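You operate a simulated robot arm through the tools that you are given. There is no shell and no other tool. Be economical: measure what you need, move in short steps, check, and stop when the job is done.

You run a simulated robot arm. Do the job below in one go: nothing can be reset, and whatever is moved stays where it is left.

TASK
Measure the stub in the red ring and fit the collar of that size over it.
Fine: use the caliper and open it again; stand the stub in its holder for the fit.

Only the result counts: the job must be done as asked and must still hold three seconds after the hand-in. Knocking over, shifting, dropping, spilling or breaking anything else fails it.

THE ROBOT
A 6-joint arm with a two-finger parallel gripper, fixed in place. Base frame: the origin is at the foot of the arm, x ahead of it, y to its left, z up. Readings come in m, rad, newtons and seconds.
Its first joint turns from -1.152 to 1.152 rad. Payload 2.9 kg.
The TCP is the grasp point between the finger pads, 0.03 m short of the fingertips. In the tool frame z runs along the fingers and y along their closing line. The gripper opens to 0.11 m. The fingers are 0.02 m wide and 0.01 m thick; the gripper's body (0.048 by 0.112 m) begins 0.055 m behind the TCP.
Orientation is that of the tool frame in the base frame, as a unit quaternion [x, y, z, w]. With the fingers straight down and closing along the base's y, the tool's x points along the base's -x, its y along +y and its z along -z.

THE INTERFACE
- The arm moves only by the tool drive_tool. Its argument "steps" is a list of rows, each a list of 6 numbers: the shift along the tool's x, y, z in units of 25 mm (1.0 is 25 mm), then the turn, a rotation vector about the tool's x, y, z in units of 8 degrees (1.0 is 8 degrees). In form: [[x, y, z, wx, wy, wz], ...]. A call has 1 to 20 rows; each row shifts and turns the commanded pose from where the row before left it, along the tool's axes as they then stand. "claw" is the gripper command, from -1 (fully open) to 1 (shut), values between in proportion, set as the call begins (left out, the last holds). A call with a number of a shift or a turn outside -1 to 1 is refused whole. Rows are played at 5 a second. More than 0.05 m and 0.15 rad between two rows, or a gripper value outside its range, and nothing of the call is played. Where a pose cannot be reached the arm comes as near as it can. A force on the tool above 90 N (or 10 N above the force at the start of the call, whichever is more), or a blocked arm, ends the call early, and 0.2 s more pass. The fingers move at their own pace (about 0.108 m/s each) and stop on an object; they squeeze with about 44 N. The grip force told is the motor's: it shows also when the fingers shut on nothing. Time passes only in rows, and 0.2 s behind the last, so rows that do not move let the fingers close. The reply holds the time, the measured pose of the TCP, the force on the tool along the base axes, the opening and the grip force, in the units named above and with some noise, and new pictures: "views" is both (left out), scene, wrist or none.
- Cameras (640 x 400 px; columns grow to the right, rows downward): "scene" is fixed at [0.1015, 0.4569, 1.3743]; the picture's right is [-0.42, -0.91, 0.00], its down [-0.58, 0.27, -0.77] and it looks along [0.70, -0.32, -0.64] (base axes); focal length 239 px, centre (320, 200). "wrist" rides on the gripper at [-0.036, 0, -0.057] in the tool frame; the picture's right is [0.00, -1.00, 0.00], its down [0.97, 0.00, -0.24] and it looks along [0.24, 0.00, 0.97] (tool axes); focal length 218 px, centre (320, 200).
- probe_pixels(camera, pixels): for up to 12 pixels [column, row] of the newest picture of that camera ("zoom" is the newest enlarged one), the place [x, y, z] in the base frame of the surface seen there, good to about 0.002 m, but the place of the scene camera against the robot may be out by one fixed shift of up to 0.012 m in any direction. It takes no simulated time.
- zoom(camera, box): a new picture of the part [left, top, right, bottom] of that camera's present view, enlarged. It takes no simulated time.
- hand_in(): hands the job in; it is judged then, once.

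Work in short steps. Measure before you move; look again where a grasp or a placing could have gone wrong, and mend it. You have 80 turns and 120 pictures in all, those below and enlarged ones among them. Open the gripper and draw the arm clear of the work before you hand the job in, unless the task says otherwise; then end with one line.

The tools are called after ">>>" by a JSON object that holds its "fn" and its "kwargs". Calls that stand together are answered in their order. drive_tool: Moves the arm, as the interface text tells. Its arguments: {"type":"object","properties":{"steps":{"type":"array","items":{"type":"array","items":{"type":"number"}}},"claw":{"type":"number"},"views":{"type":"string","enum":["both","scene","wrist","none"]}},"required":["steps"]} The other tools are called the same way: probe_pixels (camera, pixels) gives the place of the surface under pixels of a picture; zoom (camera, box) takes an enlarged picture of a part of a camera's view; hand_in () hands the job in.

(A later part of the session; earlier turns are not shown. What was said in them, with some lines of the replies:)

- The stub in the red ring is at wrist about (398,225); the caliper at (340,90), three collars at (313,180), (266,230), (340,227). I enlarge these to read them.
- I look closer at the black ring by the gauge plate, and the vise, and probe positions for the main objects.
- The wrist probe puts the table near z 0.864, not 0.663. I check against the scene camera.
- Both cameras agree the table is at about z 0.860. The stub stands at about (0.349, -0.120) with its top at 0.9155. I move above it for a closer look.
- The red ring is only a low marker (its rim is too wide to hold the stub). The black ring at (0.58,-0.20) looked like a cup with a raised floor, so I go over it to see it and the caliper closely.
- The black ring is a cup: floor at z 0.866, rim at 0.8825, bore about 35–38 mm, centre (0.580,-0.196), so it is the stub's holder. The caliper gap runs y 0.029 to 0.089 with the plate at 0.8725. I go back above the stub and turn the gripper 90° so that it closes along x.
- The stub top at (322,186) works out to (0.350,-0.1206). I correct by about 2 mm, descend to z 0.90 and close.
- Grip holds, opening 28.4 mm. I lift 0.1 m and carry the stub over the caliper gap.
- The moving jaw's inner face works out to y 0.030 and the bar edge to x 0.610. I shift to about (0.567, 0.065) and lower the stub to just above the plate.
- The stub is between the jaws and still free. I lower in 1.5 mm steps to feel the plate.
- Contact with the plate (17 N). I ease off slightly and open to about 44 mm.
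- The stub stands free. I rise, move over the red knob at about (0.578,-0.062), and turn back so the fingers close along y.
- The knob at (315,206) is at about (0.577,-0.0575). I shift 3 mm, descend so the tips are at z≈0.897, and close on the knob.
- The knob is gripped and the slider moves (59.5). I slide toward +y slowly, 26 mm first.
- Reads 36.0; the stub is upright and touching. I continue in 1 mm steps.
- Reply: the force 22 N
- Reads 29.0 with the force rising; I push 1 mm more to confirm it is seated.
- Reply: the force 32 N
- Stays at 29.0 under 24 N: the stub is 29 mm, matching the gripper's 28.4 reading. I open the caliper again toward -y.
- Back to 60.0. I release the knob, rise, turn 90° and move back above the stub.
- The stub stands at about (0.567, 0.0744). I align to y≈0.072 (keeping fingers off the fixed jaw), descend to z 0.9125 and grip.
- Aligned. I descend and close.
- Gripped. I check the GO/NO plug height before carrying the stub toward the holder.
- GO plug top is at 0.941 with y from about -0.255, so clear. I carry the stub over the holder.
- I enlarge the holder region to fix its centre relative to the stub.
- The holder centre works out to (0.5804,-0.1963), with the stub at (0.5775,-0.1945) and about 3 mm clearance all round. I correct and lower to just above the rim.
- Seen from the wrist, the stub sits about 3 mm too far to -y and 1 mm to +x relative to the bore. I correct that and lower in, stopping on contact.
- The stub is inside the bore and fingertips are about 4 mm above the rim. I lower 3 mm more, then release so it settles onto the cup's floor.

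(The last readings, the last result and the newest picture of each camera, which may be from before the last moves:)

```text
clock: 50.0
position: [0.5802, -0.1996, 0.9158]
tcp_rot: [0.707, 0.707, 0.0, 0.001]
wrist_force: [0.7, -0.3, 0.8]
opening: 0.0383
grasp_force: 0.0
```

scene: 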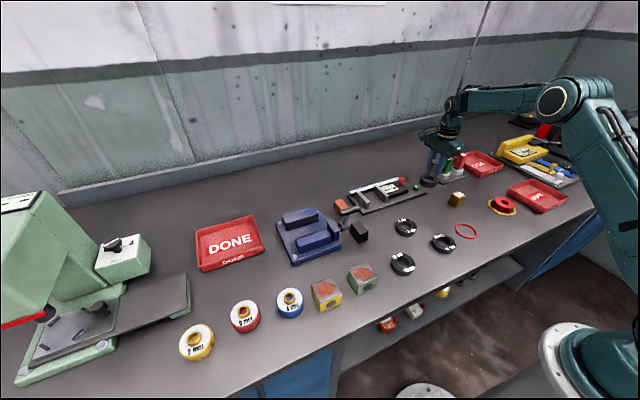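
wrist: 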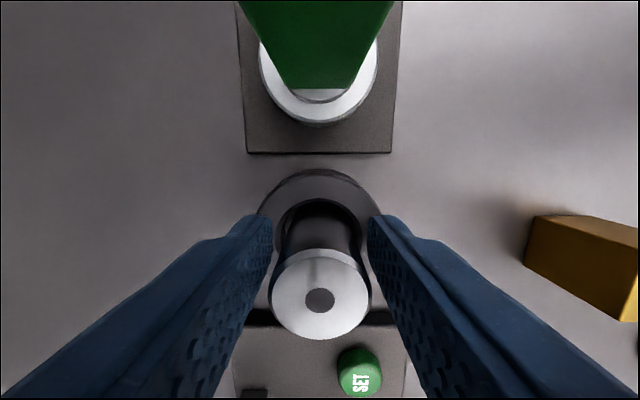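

The stub has settled into the holder. I rise and travel over the 29 mm collar near (0.33, 0.13).

>>> {"fn": "drive_tool", "kwargs": {"steps": [[0, 0, -1, 0, 0, 0], [0, 0, -1, 0, 0, 0], [0, 0, -1, 0, 0, 0], [0, 0, -1, 0, 0, 0], [0, 0, -0.6, 0, 0, 0], [0.943, -0.714, 0, 0, 0, 0], [0.943, -0.714, 0, 0, 0, 0], [0.943, -0.714, 0, 0, 0, 0], [0.943, -0.714, 0, 0, 0, 0], [0.943, -0.714, 0, 0, 0, 0], [0.943, -0.714, 0, 0, 0, 0], [0.943, -0.714, 0, 0, 0, 0], [0.943, -0.714, 0, 0, 0, 0], [0.943, -0.714, 0, 0, 0, 0], [0.943, -0.714, 0, 0, 0, 0], [0.943, -0.714, 0, 0, 0, 0], [0.943, -0.714, 0, 0, 0, 0], [0.943, -0.714, 0, 0, 0, 0], [0.943, -0.714, 0, 0, 0, 0], [0, 0, 0, 0, 0, 0]], "claw": -0.6, "views": "both"}}

>>> {"fn": "zoom", "kwargs": {"camera": "scene", "box": [400, 140, 480, 200]}}

```text
clock: 54.2
position: [0.331, 0.1336, 1.0272]
tcp_rot: [0.707, 0.707, 0.0, 0.001]
wrist_force: [0.3, 0.3, 0.1]
opening: 0.0879
grasp_force: 0.0
```

scene: 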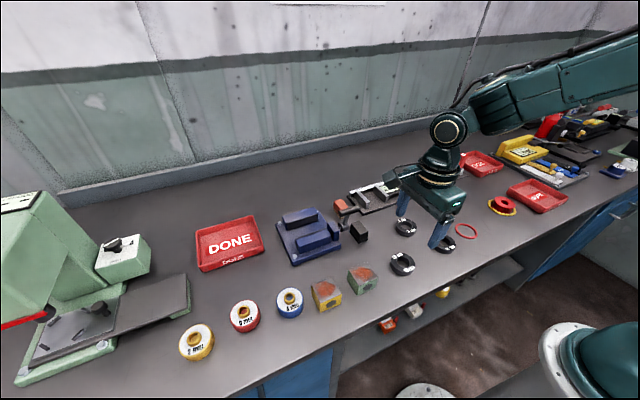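
wrist: 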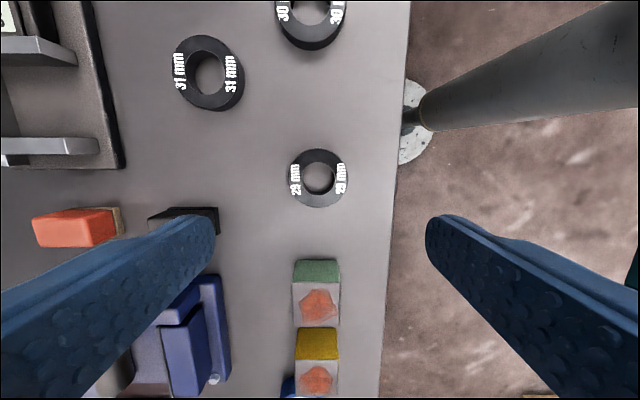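

```text
6.67 times, centred on (440, 170) of scene
```

zoom: 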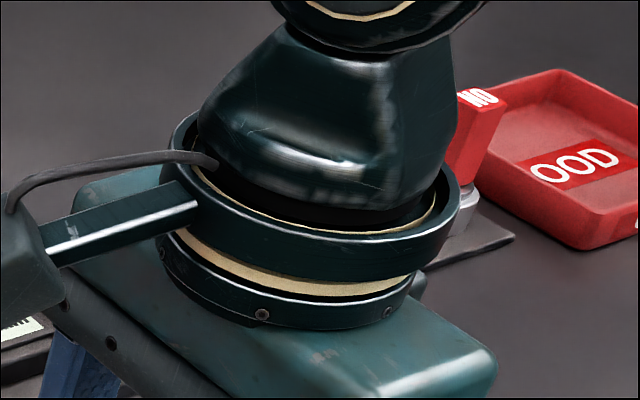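

The 29 mm collar shows at (318,178). I enlarge it to locate its centre.

>>> {"fn": "zoom", "kwargs": {"camera": "wrist", "box": [270, 140, 370, 220]}}

>>> {"fn": "probe_pixels", "kwargs": {"camera": "wrist", "pixels": [[319, 154], [319, 201], [297, 178], [341, 178], [319, 178]]}}

```text
5.00 times, centred on (320, 180) of wrist
```

zoom: 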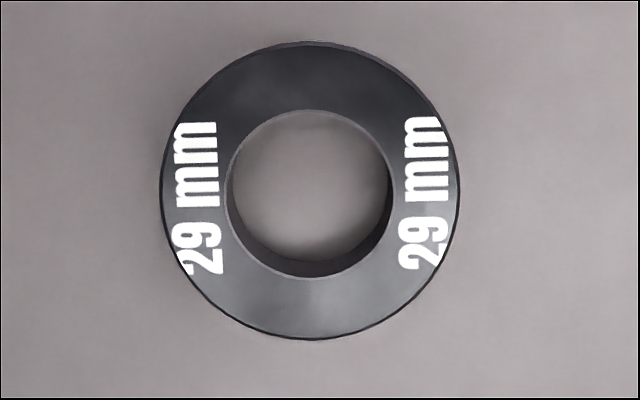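

```text
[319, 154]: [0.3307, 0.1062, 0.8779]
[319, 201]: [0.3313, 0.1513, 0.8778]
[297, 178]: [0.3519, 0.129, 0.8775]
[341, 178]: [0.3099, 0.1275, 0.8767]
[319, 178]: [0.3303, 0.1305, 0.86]
```

The collar centre is about (0.332, 0.1283), top at 0.878. I align and descend so the tips are just above the table, then close.

>>> {"fn": "drive_tool", "kwargs": {"steps": [[-0.21, 0.03, 0, 0, 0, 0], [0, 0, 0.9, 0, 0, 0], [0, 0, 0.9, 0, 0, 0], [0, 0, 0.9, 0, 0, 0], [0, 0, 0.9, 0, 0, 0], [0, 0, 0.9, 0, 0, 0], [0, 0, 0.5, 0, 0, 0], [0, 0, 0.25, 0, 0, 0], [0, 0, 0, 0, 0, 0]], "views": "wrist"}}

```text
clock: 56.2
position: [0.3292, 0.125, 0.8981]
tcp_rot: [0.707, 0.707, 0.0, 0.0]
wrist_force: [0.1, 0.3, -0.1]
opening: 0.0882
grasp_force: 0.1
```

wrist: 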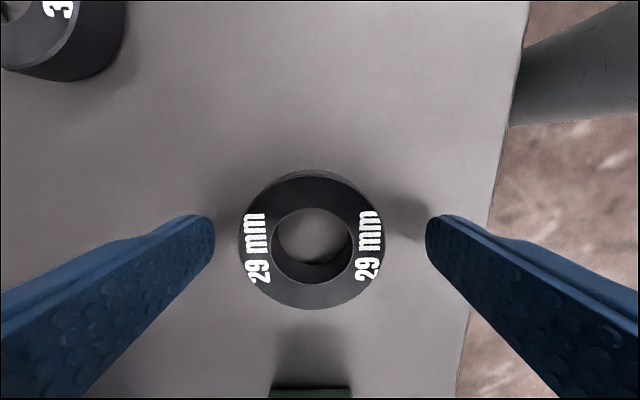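

The collar centre is 3 mm to +x of the TCP and aligned in y. I correct, lower 3 mm and close.

>>> {"fn": "drive_tool", "kwargs": {"steps": [[0, 0.14, 0, 0, 0, 0], [0, 0, 0.13, 0, 0, 0], [0, 0, 0, 0, 0, 0]], "views": "none"}}

>>> {"fn": "drive_tool", "kwargs": {"steps": [[0, 0, 0, 0, 0, 0], [0, 0, 0, 0, 0, 0], [0, 0, 0, 0, 0, 0]], "claw": 1, "views": "wrist"}}

```text
clock: 57.0
position: [0.3339, 0.1262, 0.8943]
tcp_rot: [0.707, 0.708, 0.0, -0.001]
wrist_force: [1.3, 1.2, 0.0]
opening: 0.088
grasp_force: 0.1
```

```text
clock: 57.8
position: [0.3352, 0.1254, 0.8946]
tcp_rot: [0.707, 0.707, 0.001, 0.0]
wrist_force: [0.7, 0.2, -1.5]
opening: 0.0572
grasp_force: 43.8
```

wrist: 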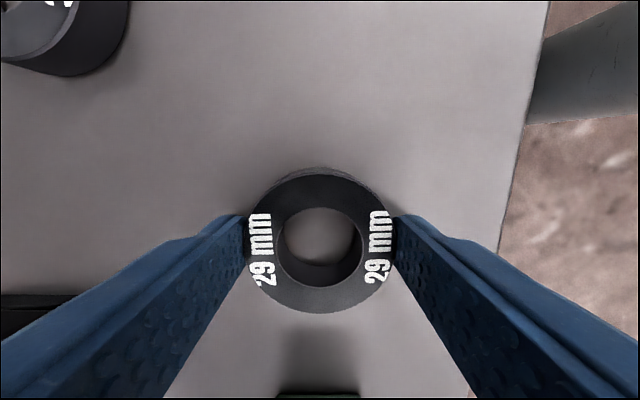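

Collar gripped (57.2 mm). I lift and carry it back over the holder, keeping it above everything.

>>> {"fn": "drive_tool", "kwargs": {"steps": [[0, 0, -1, 0, 0, 0], [0, 0, -1, 0, 0, 0], [0, 0, -1, 0, 0, 0], [0, 0, -1, 0, 0, 0], [0, 0, -1, 0, 0, 0], [-0.918, 0.7, 0, 0, 0, 0], [-0.918, 0.7, 0, 0, 0, 0], [-0.918, 0.7, 0, 0, 0, 0], [-0.918, 0.7, 0, 0, 0, 0], [-0.918, 0.7, 0, 0, 0, 0], [-0.918, 0.7, 0, 0, 0, 0], [-0.918, 0.7, 0, 0, 0, 0], [-0.918, 0.7, 0, 0, 0, 0], [-0.918, 0.7, 0, 0, 0, 0], [-0.918, 0.7, 0, 0, 0, 0], [-0.918, 0.7, 0, 0, 0, 0], [-0.918, 0.7, 0, 0, 0, 0], [-0.918, 0.7, 0, 0, 0, 0], [-0.918, 0.7, 0, 0, 0, 0], [0, 0, 0, 0, 0, 0]], "views": "both"}}

>>> {"fn": "zoom", "kwargs": {"camera": "wrist", "box": [230, 140, 410, 320]}}

>>> {"fn": "zoom", "kwargs": {"camera": "scene", "box": [400, 120, 480, 200]}}

```text
clock: 62.0
position: [0.5803, -0.1933, 1.0192]
tcp_rot: [0.707, 0.707, 0.0, 0.0]
wrist_force: [0.6, 0.6, -2.0]
opening: 0.057
grasp_force: 44.0
```

scene: 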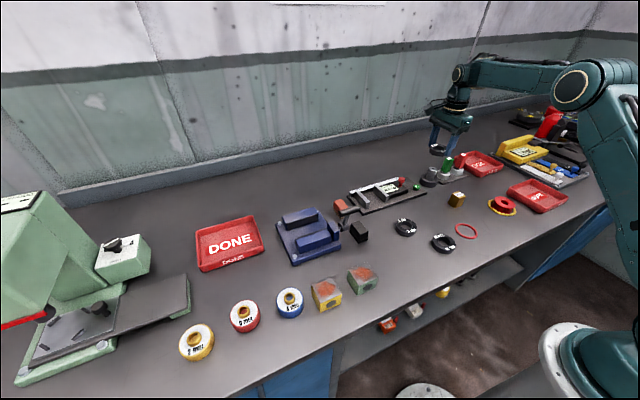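
wrist: 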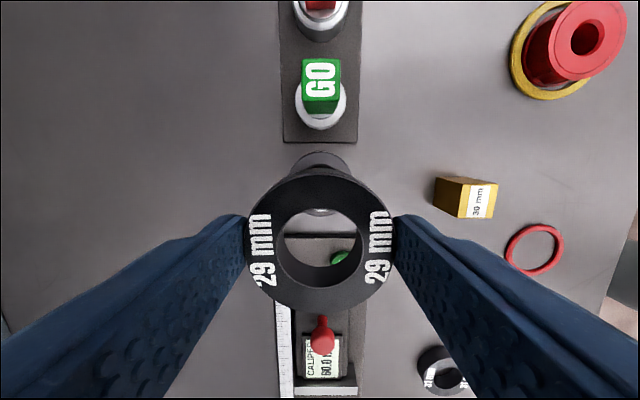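

```text
2.22 times, centred on (320, 230) of wrist
```

zoom: 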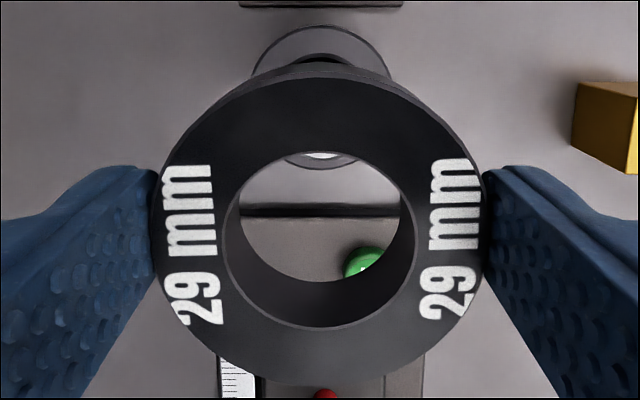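

```text
5.00 times, centred on (440, 160) of scene
```

zoom: 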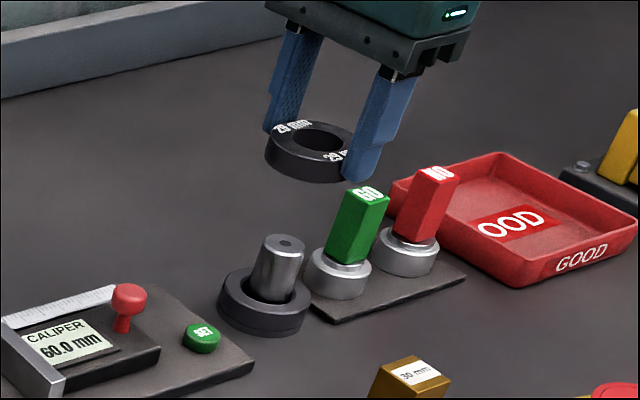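

The stub stands upright in the holder. I shift 22 mm toward -y so that the stub's top shows through the collar's bore and I can locate it exactly.

>>> {"fn": "drive_tool", "kwargs": {"steps": [[-0.45, 0, 0, 0, 0, 0], [-0.45, 0, 0, 0, 0, 0], [0, 0, 0, 0, 0, 0], [0, 0, 0, 0, 0, 0]], "views": "wrist"}}

>>> {"fn": "zoom", "kwargs": {"camera": "wrist", "box": [240, 190, 400, 290]}}

```text
clock: 63.0
position: [0.5797, -0.2164, 1.0207]
tcp_rot: [0.707, 0.707, 0.001, 0.0]
wrist_force: [1.0, 0.1, -3.2]
opening: 0.057
grasp_force: 43.5
```

wrist: 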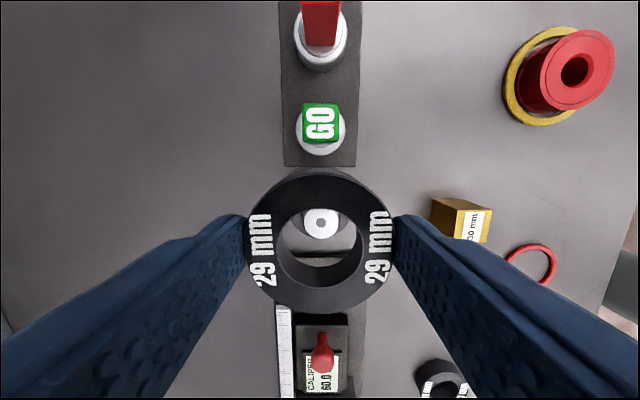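

```text
4.00 times, centred on (320, 240) of wrist
```

zoom: 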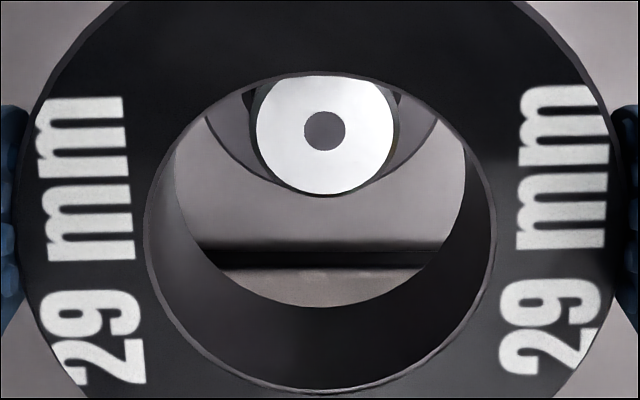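

The stub's hole shows at about (321,222). I probe its top and the collar's height to refine the offset.

>>> {"fn": "probe_pixels", "kwargs": {"camera": "wrist", "pixels": [[311, 222], [332, 222], [321, 232], [315, 230], [327, 230], [320, 195], [320, 298], [266, 235], [374, 235], [321, 222]]}}

```text
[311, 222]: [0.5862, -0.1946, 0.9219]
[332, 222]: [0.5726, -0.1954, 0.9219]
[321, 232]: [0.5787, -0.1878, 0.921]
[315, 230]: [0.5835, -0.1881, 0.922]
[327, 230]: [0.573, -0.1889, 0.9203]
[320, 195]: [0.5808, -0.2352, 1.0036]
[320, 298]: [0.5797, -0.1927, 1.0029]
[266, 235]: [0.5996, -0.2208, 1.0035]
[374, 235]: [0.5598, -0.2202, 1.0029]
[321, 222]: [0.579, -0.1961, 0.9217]
```

Confirmed: stub top centre (0.579,-0.196,0.9217). I move +19 mm in y, and lower the collar to about 5 mm above the stub.

>>> {"fn": "drive_tool", "kwargs": {"steps": [[0.385, -0.03, 0, 0, 0, 0], [0.385, 0, 0, 0, 0, 0], [0, 0, 0, 0, 0, 0], [0, 0, 0.6, 0, 0, 0], [0, 0, 0.6, 0, 0, 0], [0, 0, 0.6, 0, 0, 0], [0, 0, 0.5, 0, 0, 0], [0, 0, 0, 0, 0, 0], [0, 0, 0, 0, 0, 0]], "views": "wrist"}}

>>> {"fn": "zoom", "kwargs": {"camera": "wrist", "box": [240, 190, 400, 290]}}

>>> {"fn": "zoom", "kwargs": {"camera": "scene", "box": [400, 130, 480, 200]}}

```text
clock: 65.0
position: [0.5798, -0.1976, 0.959]
tcp_rot: [0.707, 0.708, 0.0, 0.0]
wrist_force: [0.0, 0.4, -2.2]
opening: 0.0571
grasp_force: 44.4
```

wrist: 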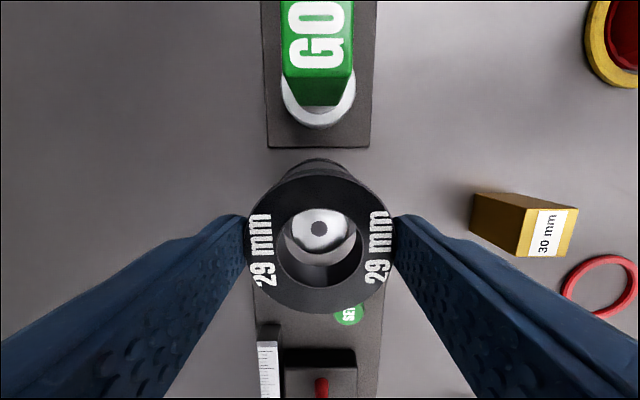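

```text
4.00 times, centred on (320, 240) of wrist
```

zoom: 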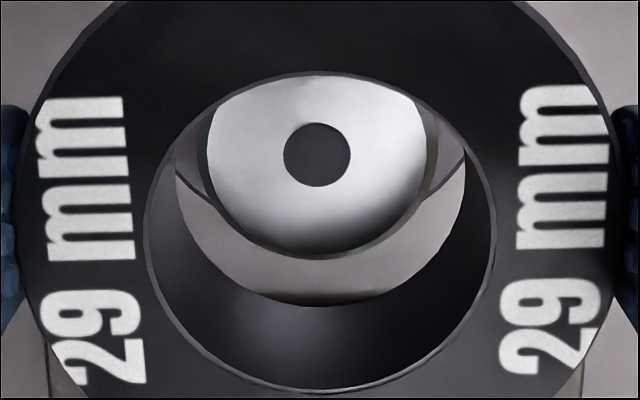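

```text
5.71 times, centred on (440, 165) of scene
```

zoom: 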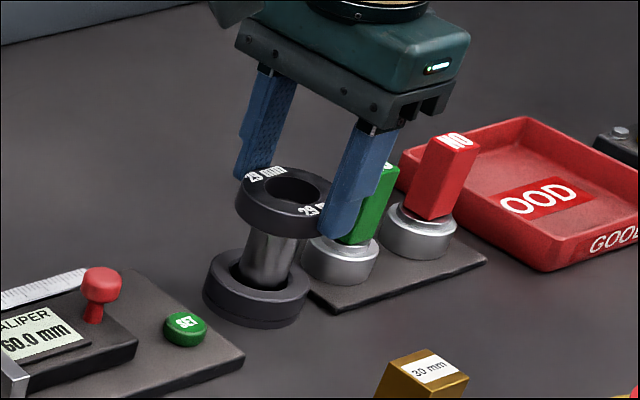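

The collar and stub are concentric within about 0.5 mm. I lower gently 10 mm; the call stops if it catches.

>>> {"fn": "drive_tool", "kwargs": {"steps": [[0, 0.01, 0.06, 0, 0, 0], [0, 0, 0.06, 0, 0, 0], [0, 0, 0.06, 0, 0, 0], [0, 0, 0.06, 0, 0, 0], [0, 0, 0.08, 0, 0, 0], [0, 0, 0.08, 0, 0, 0], [0, 0, 0, 0, 0, 0]], "views": "wrist"}}

>>> {"fn": "zoom", "kwargs": {"camera": "wrist", "box": [240, 190, 400, 290]}}

```text
clock: 66.6
position: [0.5797, -0.196, 0.9505]
tcp_rot: [0.707, 0.708, 0.0, 0.0]
wrist_force: [0.0, -0.2, -3.0]
opening: 0.0574
grasp_force: 44.4
```

wrist: 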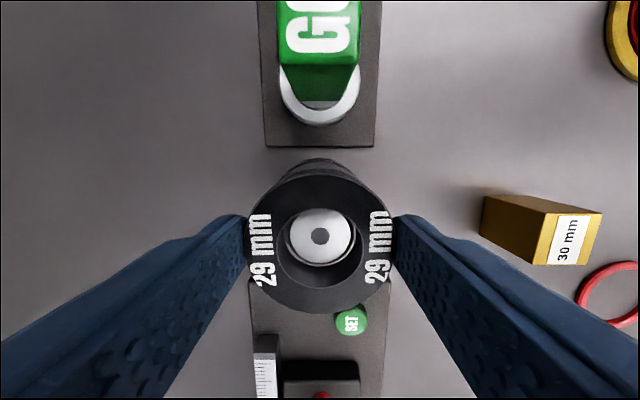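

```text
4.00 times, centred on (320, 240) of wrist
```

zoom: 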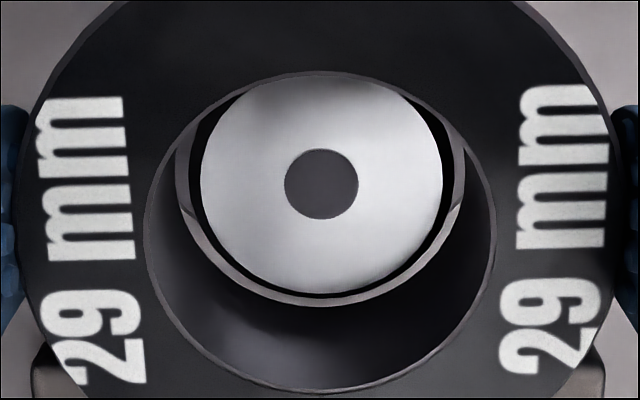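

The stub has entered the bore cleanly with no force. I continue 29 mm down to just above the holder rim.

>>> {"fn": "drive_tool", "kwargs": {"steps": [[0, 0, 0.1, 0, 0, 0], [0, 0, 0.1, 0, 0, 0], [0, 0, 0.1, 0, 0, 0], [0, 0, 0.1, 0, 0, 0], [0, 0, 0.1, 0, 0, 0], [0, 0, 0.1, 0, 0, 0], [0, 0, 0.1, 0, 0, 0], [0, 0, 0.1, 0, 0, 0], [0, 0, 0.1, 0, 0, 0], [0, 0, 0.1, 0, 0, 0], [0, 0, 0.1, 0, 0, 0], [0, 0, 0.06, 0, 0, 0], [0, 0, 0, 0, 0, 0]], "views": "wrist"}}

>>> {"fn": "zoom", "kwargs": {"camera": "scene", "box": [400, 130, 480, 200]}}

```text
clock: 69.4
position: [0.5783, -0.1966, 0.9224]
tcp_rot: [0.707, 0.707, 0.0, 0.0]
wrist_force: [0.8, 0.9, -2.9]
opening: 0.057
grasp_force: 43.8
```

wrist: 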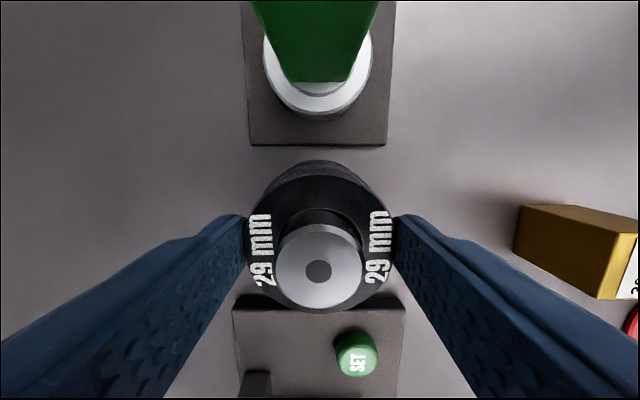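

```text
5.71 times, centred on (440, 165) of scene
```

zoom: 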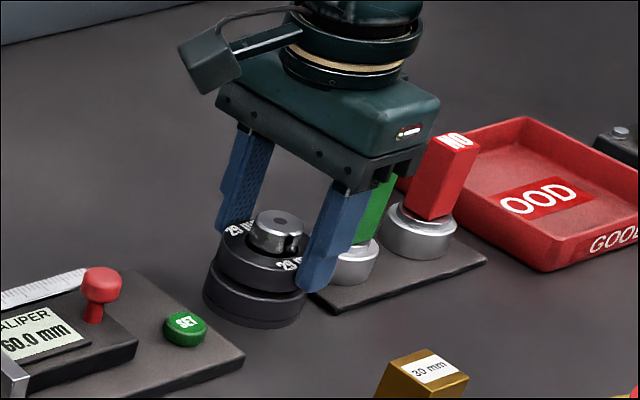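

About 5 mm remain. I lower in 1 mm steps to feel the rim.

>>> {"fn": "drive_tool", "kwargs": {"steps": [[0, 0, 0.05, 0, 0, 0], [0, 0, 0.05, 0, 0, 0], [0, 0, 0.04, 0, 0, 0], [0, 0, 0.03, 0, 0, 0], [0, 0, 0.03, 0, 0, 0], [0, 0, 0, 0, 0, 0]], "views": "none"}}

```text
clock: 70.8
position: [0.5785, -0.1947, 0.9176]
tcp_rot: [0.707, 0.707, 0.0, 0.0]
wrist_force: [-0.8, -0.5, -2.7]
opening: 0.0572
grasp_force: 44.4
```

>>> {"fn": "drive_tool", "kwargs": {"steps": [[0, 0, 0.03, 0, 0, 0], [0, 0, 0.03, 0, 0, 0], [0, 0, 0, 0, 0, 0]], "views": "none"}}

```text
clock: 71.6
position: [0.5789, -0.1965, 0.9157]
tcp_rot: [0.707, 0.707, 0.001, 0.0]
wrist_force: [1.9, 2.1, 4.4]
opening: 0.0571
grasp_force: 43.8
```

The force turned to contact: the collar rests on the rim. I open to about 77 mm.

>>> {"fn": "drive_tool", "kwargs": {"steps": [[0, 0, 0, 0, 0, 0], [0, 0, 0, 0, 0, 0], [0, 0, 0, 0, 0, 0]], "claw": -0.4, "views": "wrist"}}

```text
clock: 72.4
position: [0.5779, -0.1974, 0.9165]
tcp_rot: [0.707, 0.707, 0.0, -0.001]
wrist_force: [-0.9, 0.2, 0.2]
opening: 0.077
grasp_force: 0.1
```

wrist: 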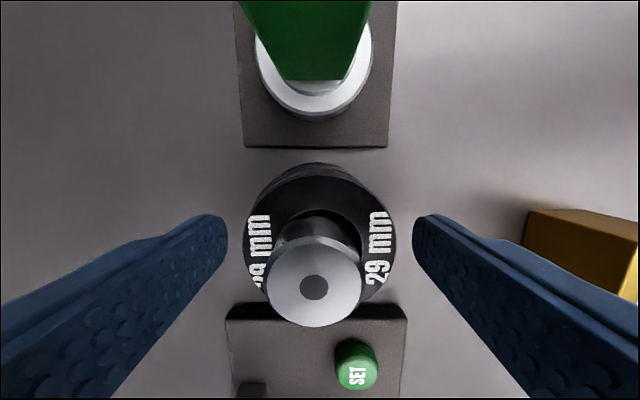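

Released cleanly, with the collar around the stub. I rise straight up, pull back toward the base, and look.

>>> {"fn": "drive_tool", "kwargs": {"steps": [[0, 0, -0.5, 0, 0, 0], [0, 0, -1, 0, 0, 0], [0, 0, -1, 0, 0, 0], [0, 0, -1, 0, 0, 0], [0, 0, -1, 0, 0, 0], [0, 0, -1, 0, 0, 0], [0.5, -1, -0.5, 0, 0, 0], [0.5, -1, -0.5, 0, 0, 0], [0.5, -1, -0.5, 0, 0, 0], [0.5, -1, -0.5, 0, 0, 0], [0.5, -1, 0, 0, 0, 0], [0.5, -1, 0, 0, 0, 0], [0, 0, 0, 0, 0, 0]], "views": "both"}}

>>> {"fn": "zoom", "kwargs": {"camera": "scene", "box": [320, 130, 520, 260]}}

>>> {"fn": "zoom", "kwargs": {"camera": "scene", "box": [405, 155, 455, 195]}}

```text
clock: 75.2
position: [0.4263, -0.1206, 1.1026]
tcp_rot: [0.707, 0.707, 0.0, 0.0]
wrist_force: [-0.4, -0.3, -0.8]
opening: 0.0767
grasp_force: 0.2
```

scene: 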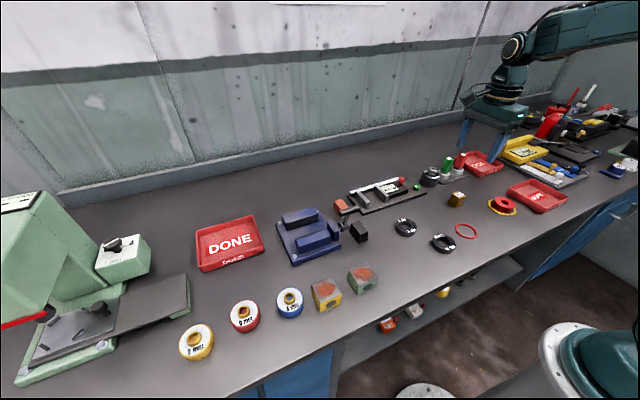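
wrist: 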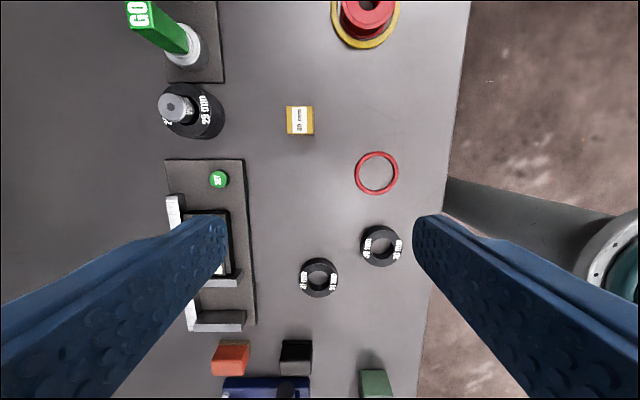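

```text
3.08 times, centred on (420, 195) of scene
```

zoom: 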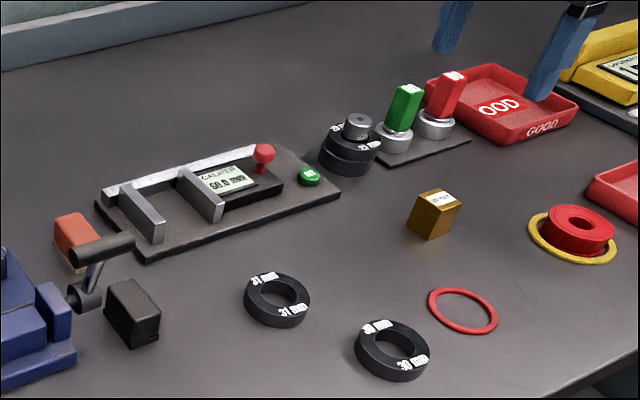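

```text
10.00 times, centred on (430, 175) of scene
```

zoom: 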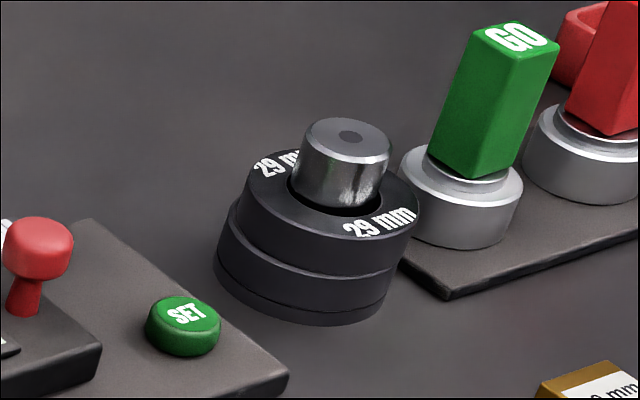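

The stub stands in its holder with the 29 mm collar seated flat on it. The caliper is open at 60.0, everything else is where it was, and the arm is clear, so I hand in.

>>> {"fn": "hand_in", "kwargs": {}}

```text
The job is handed in.
```

I measured the stub at 29.0 mm, opened the caliper back to 60.0 mm, stood the stub in the black holder cup beside the caliper and fitted the 29 mm collar over it.
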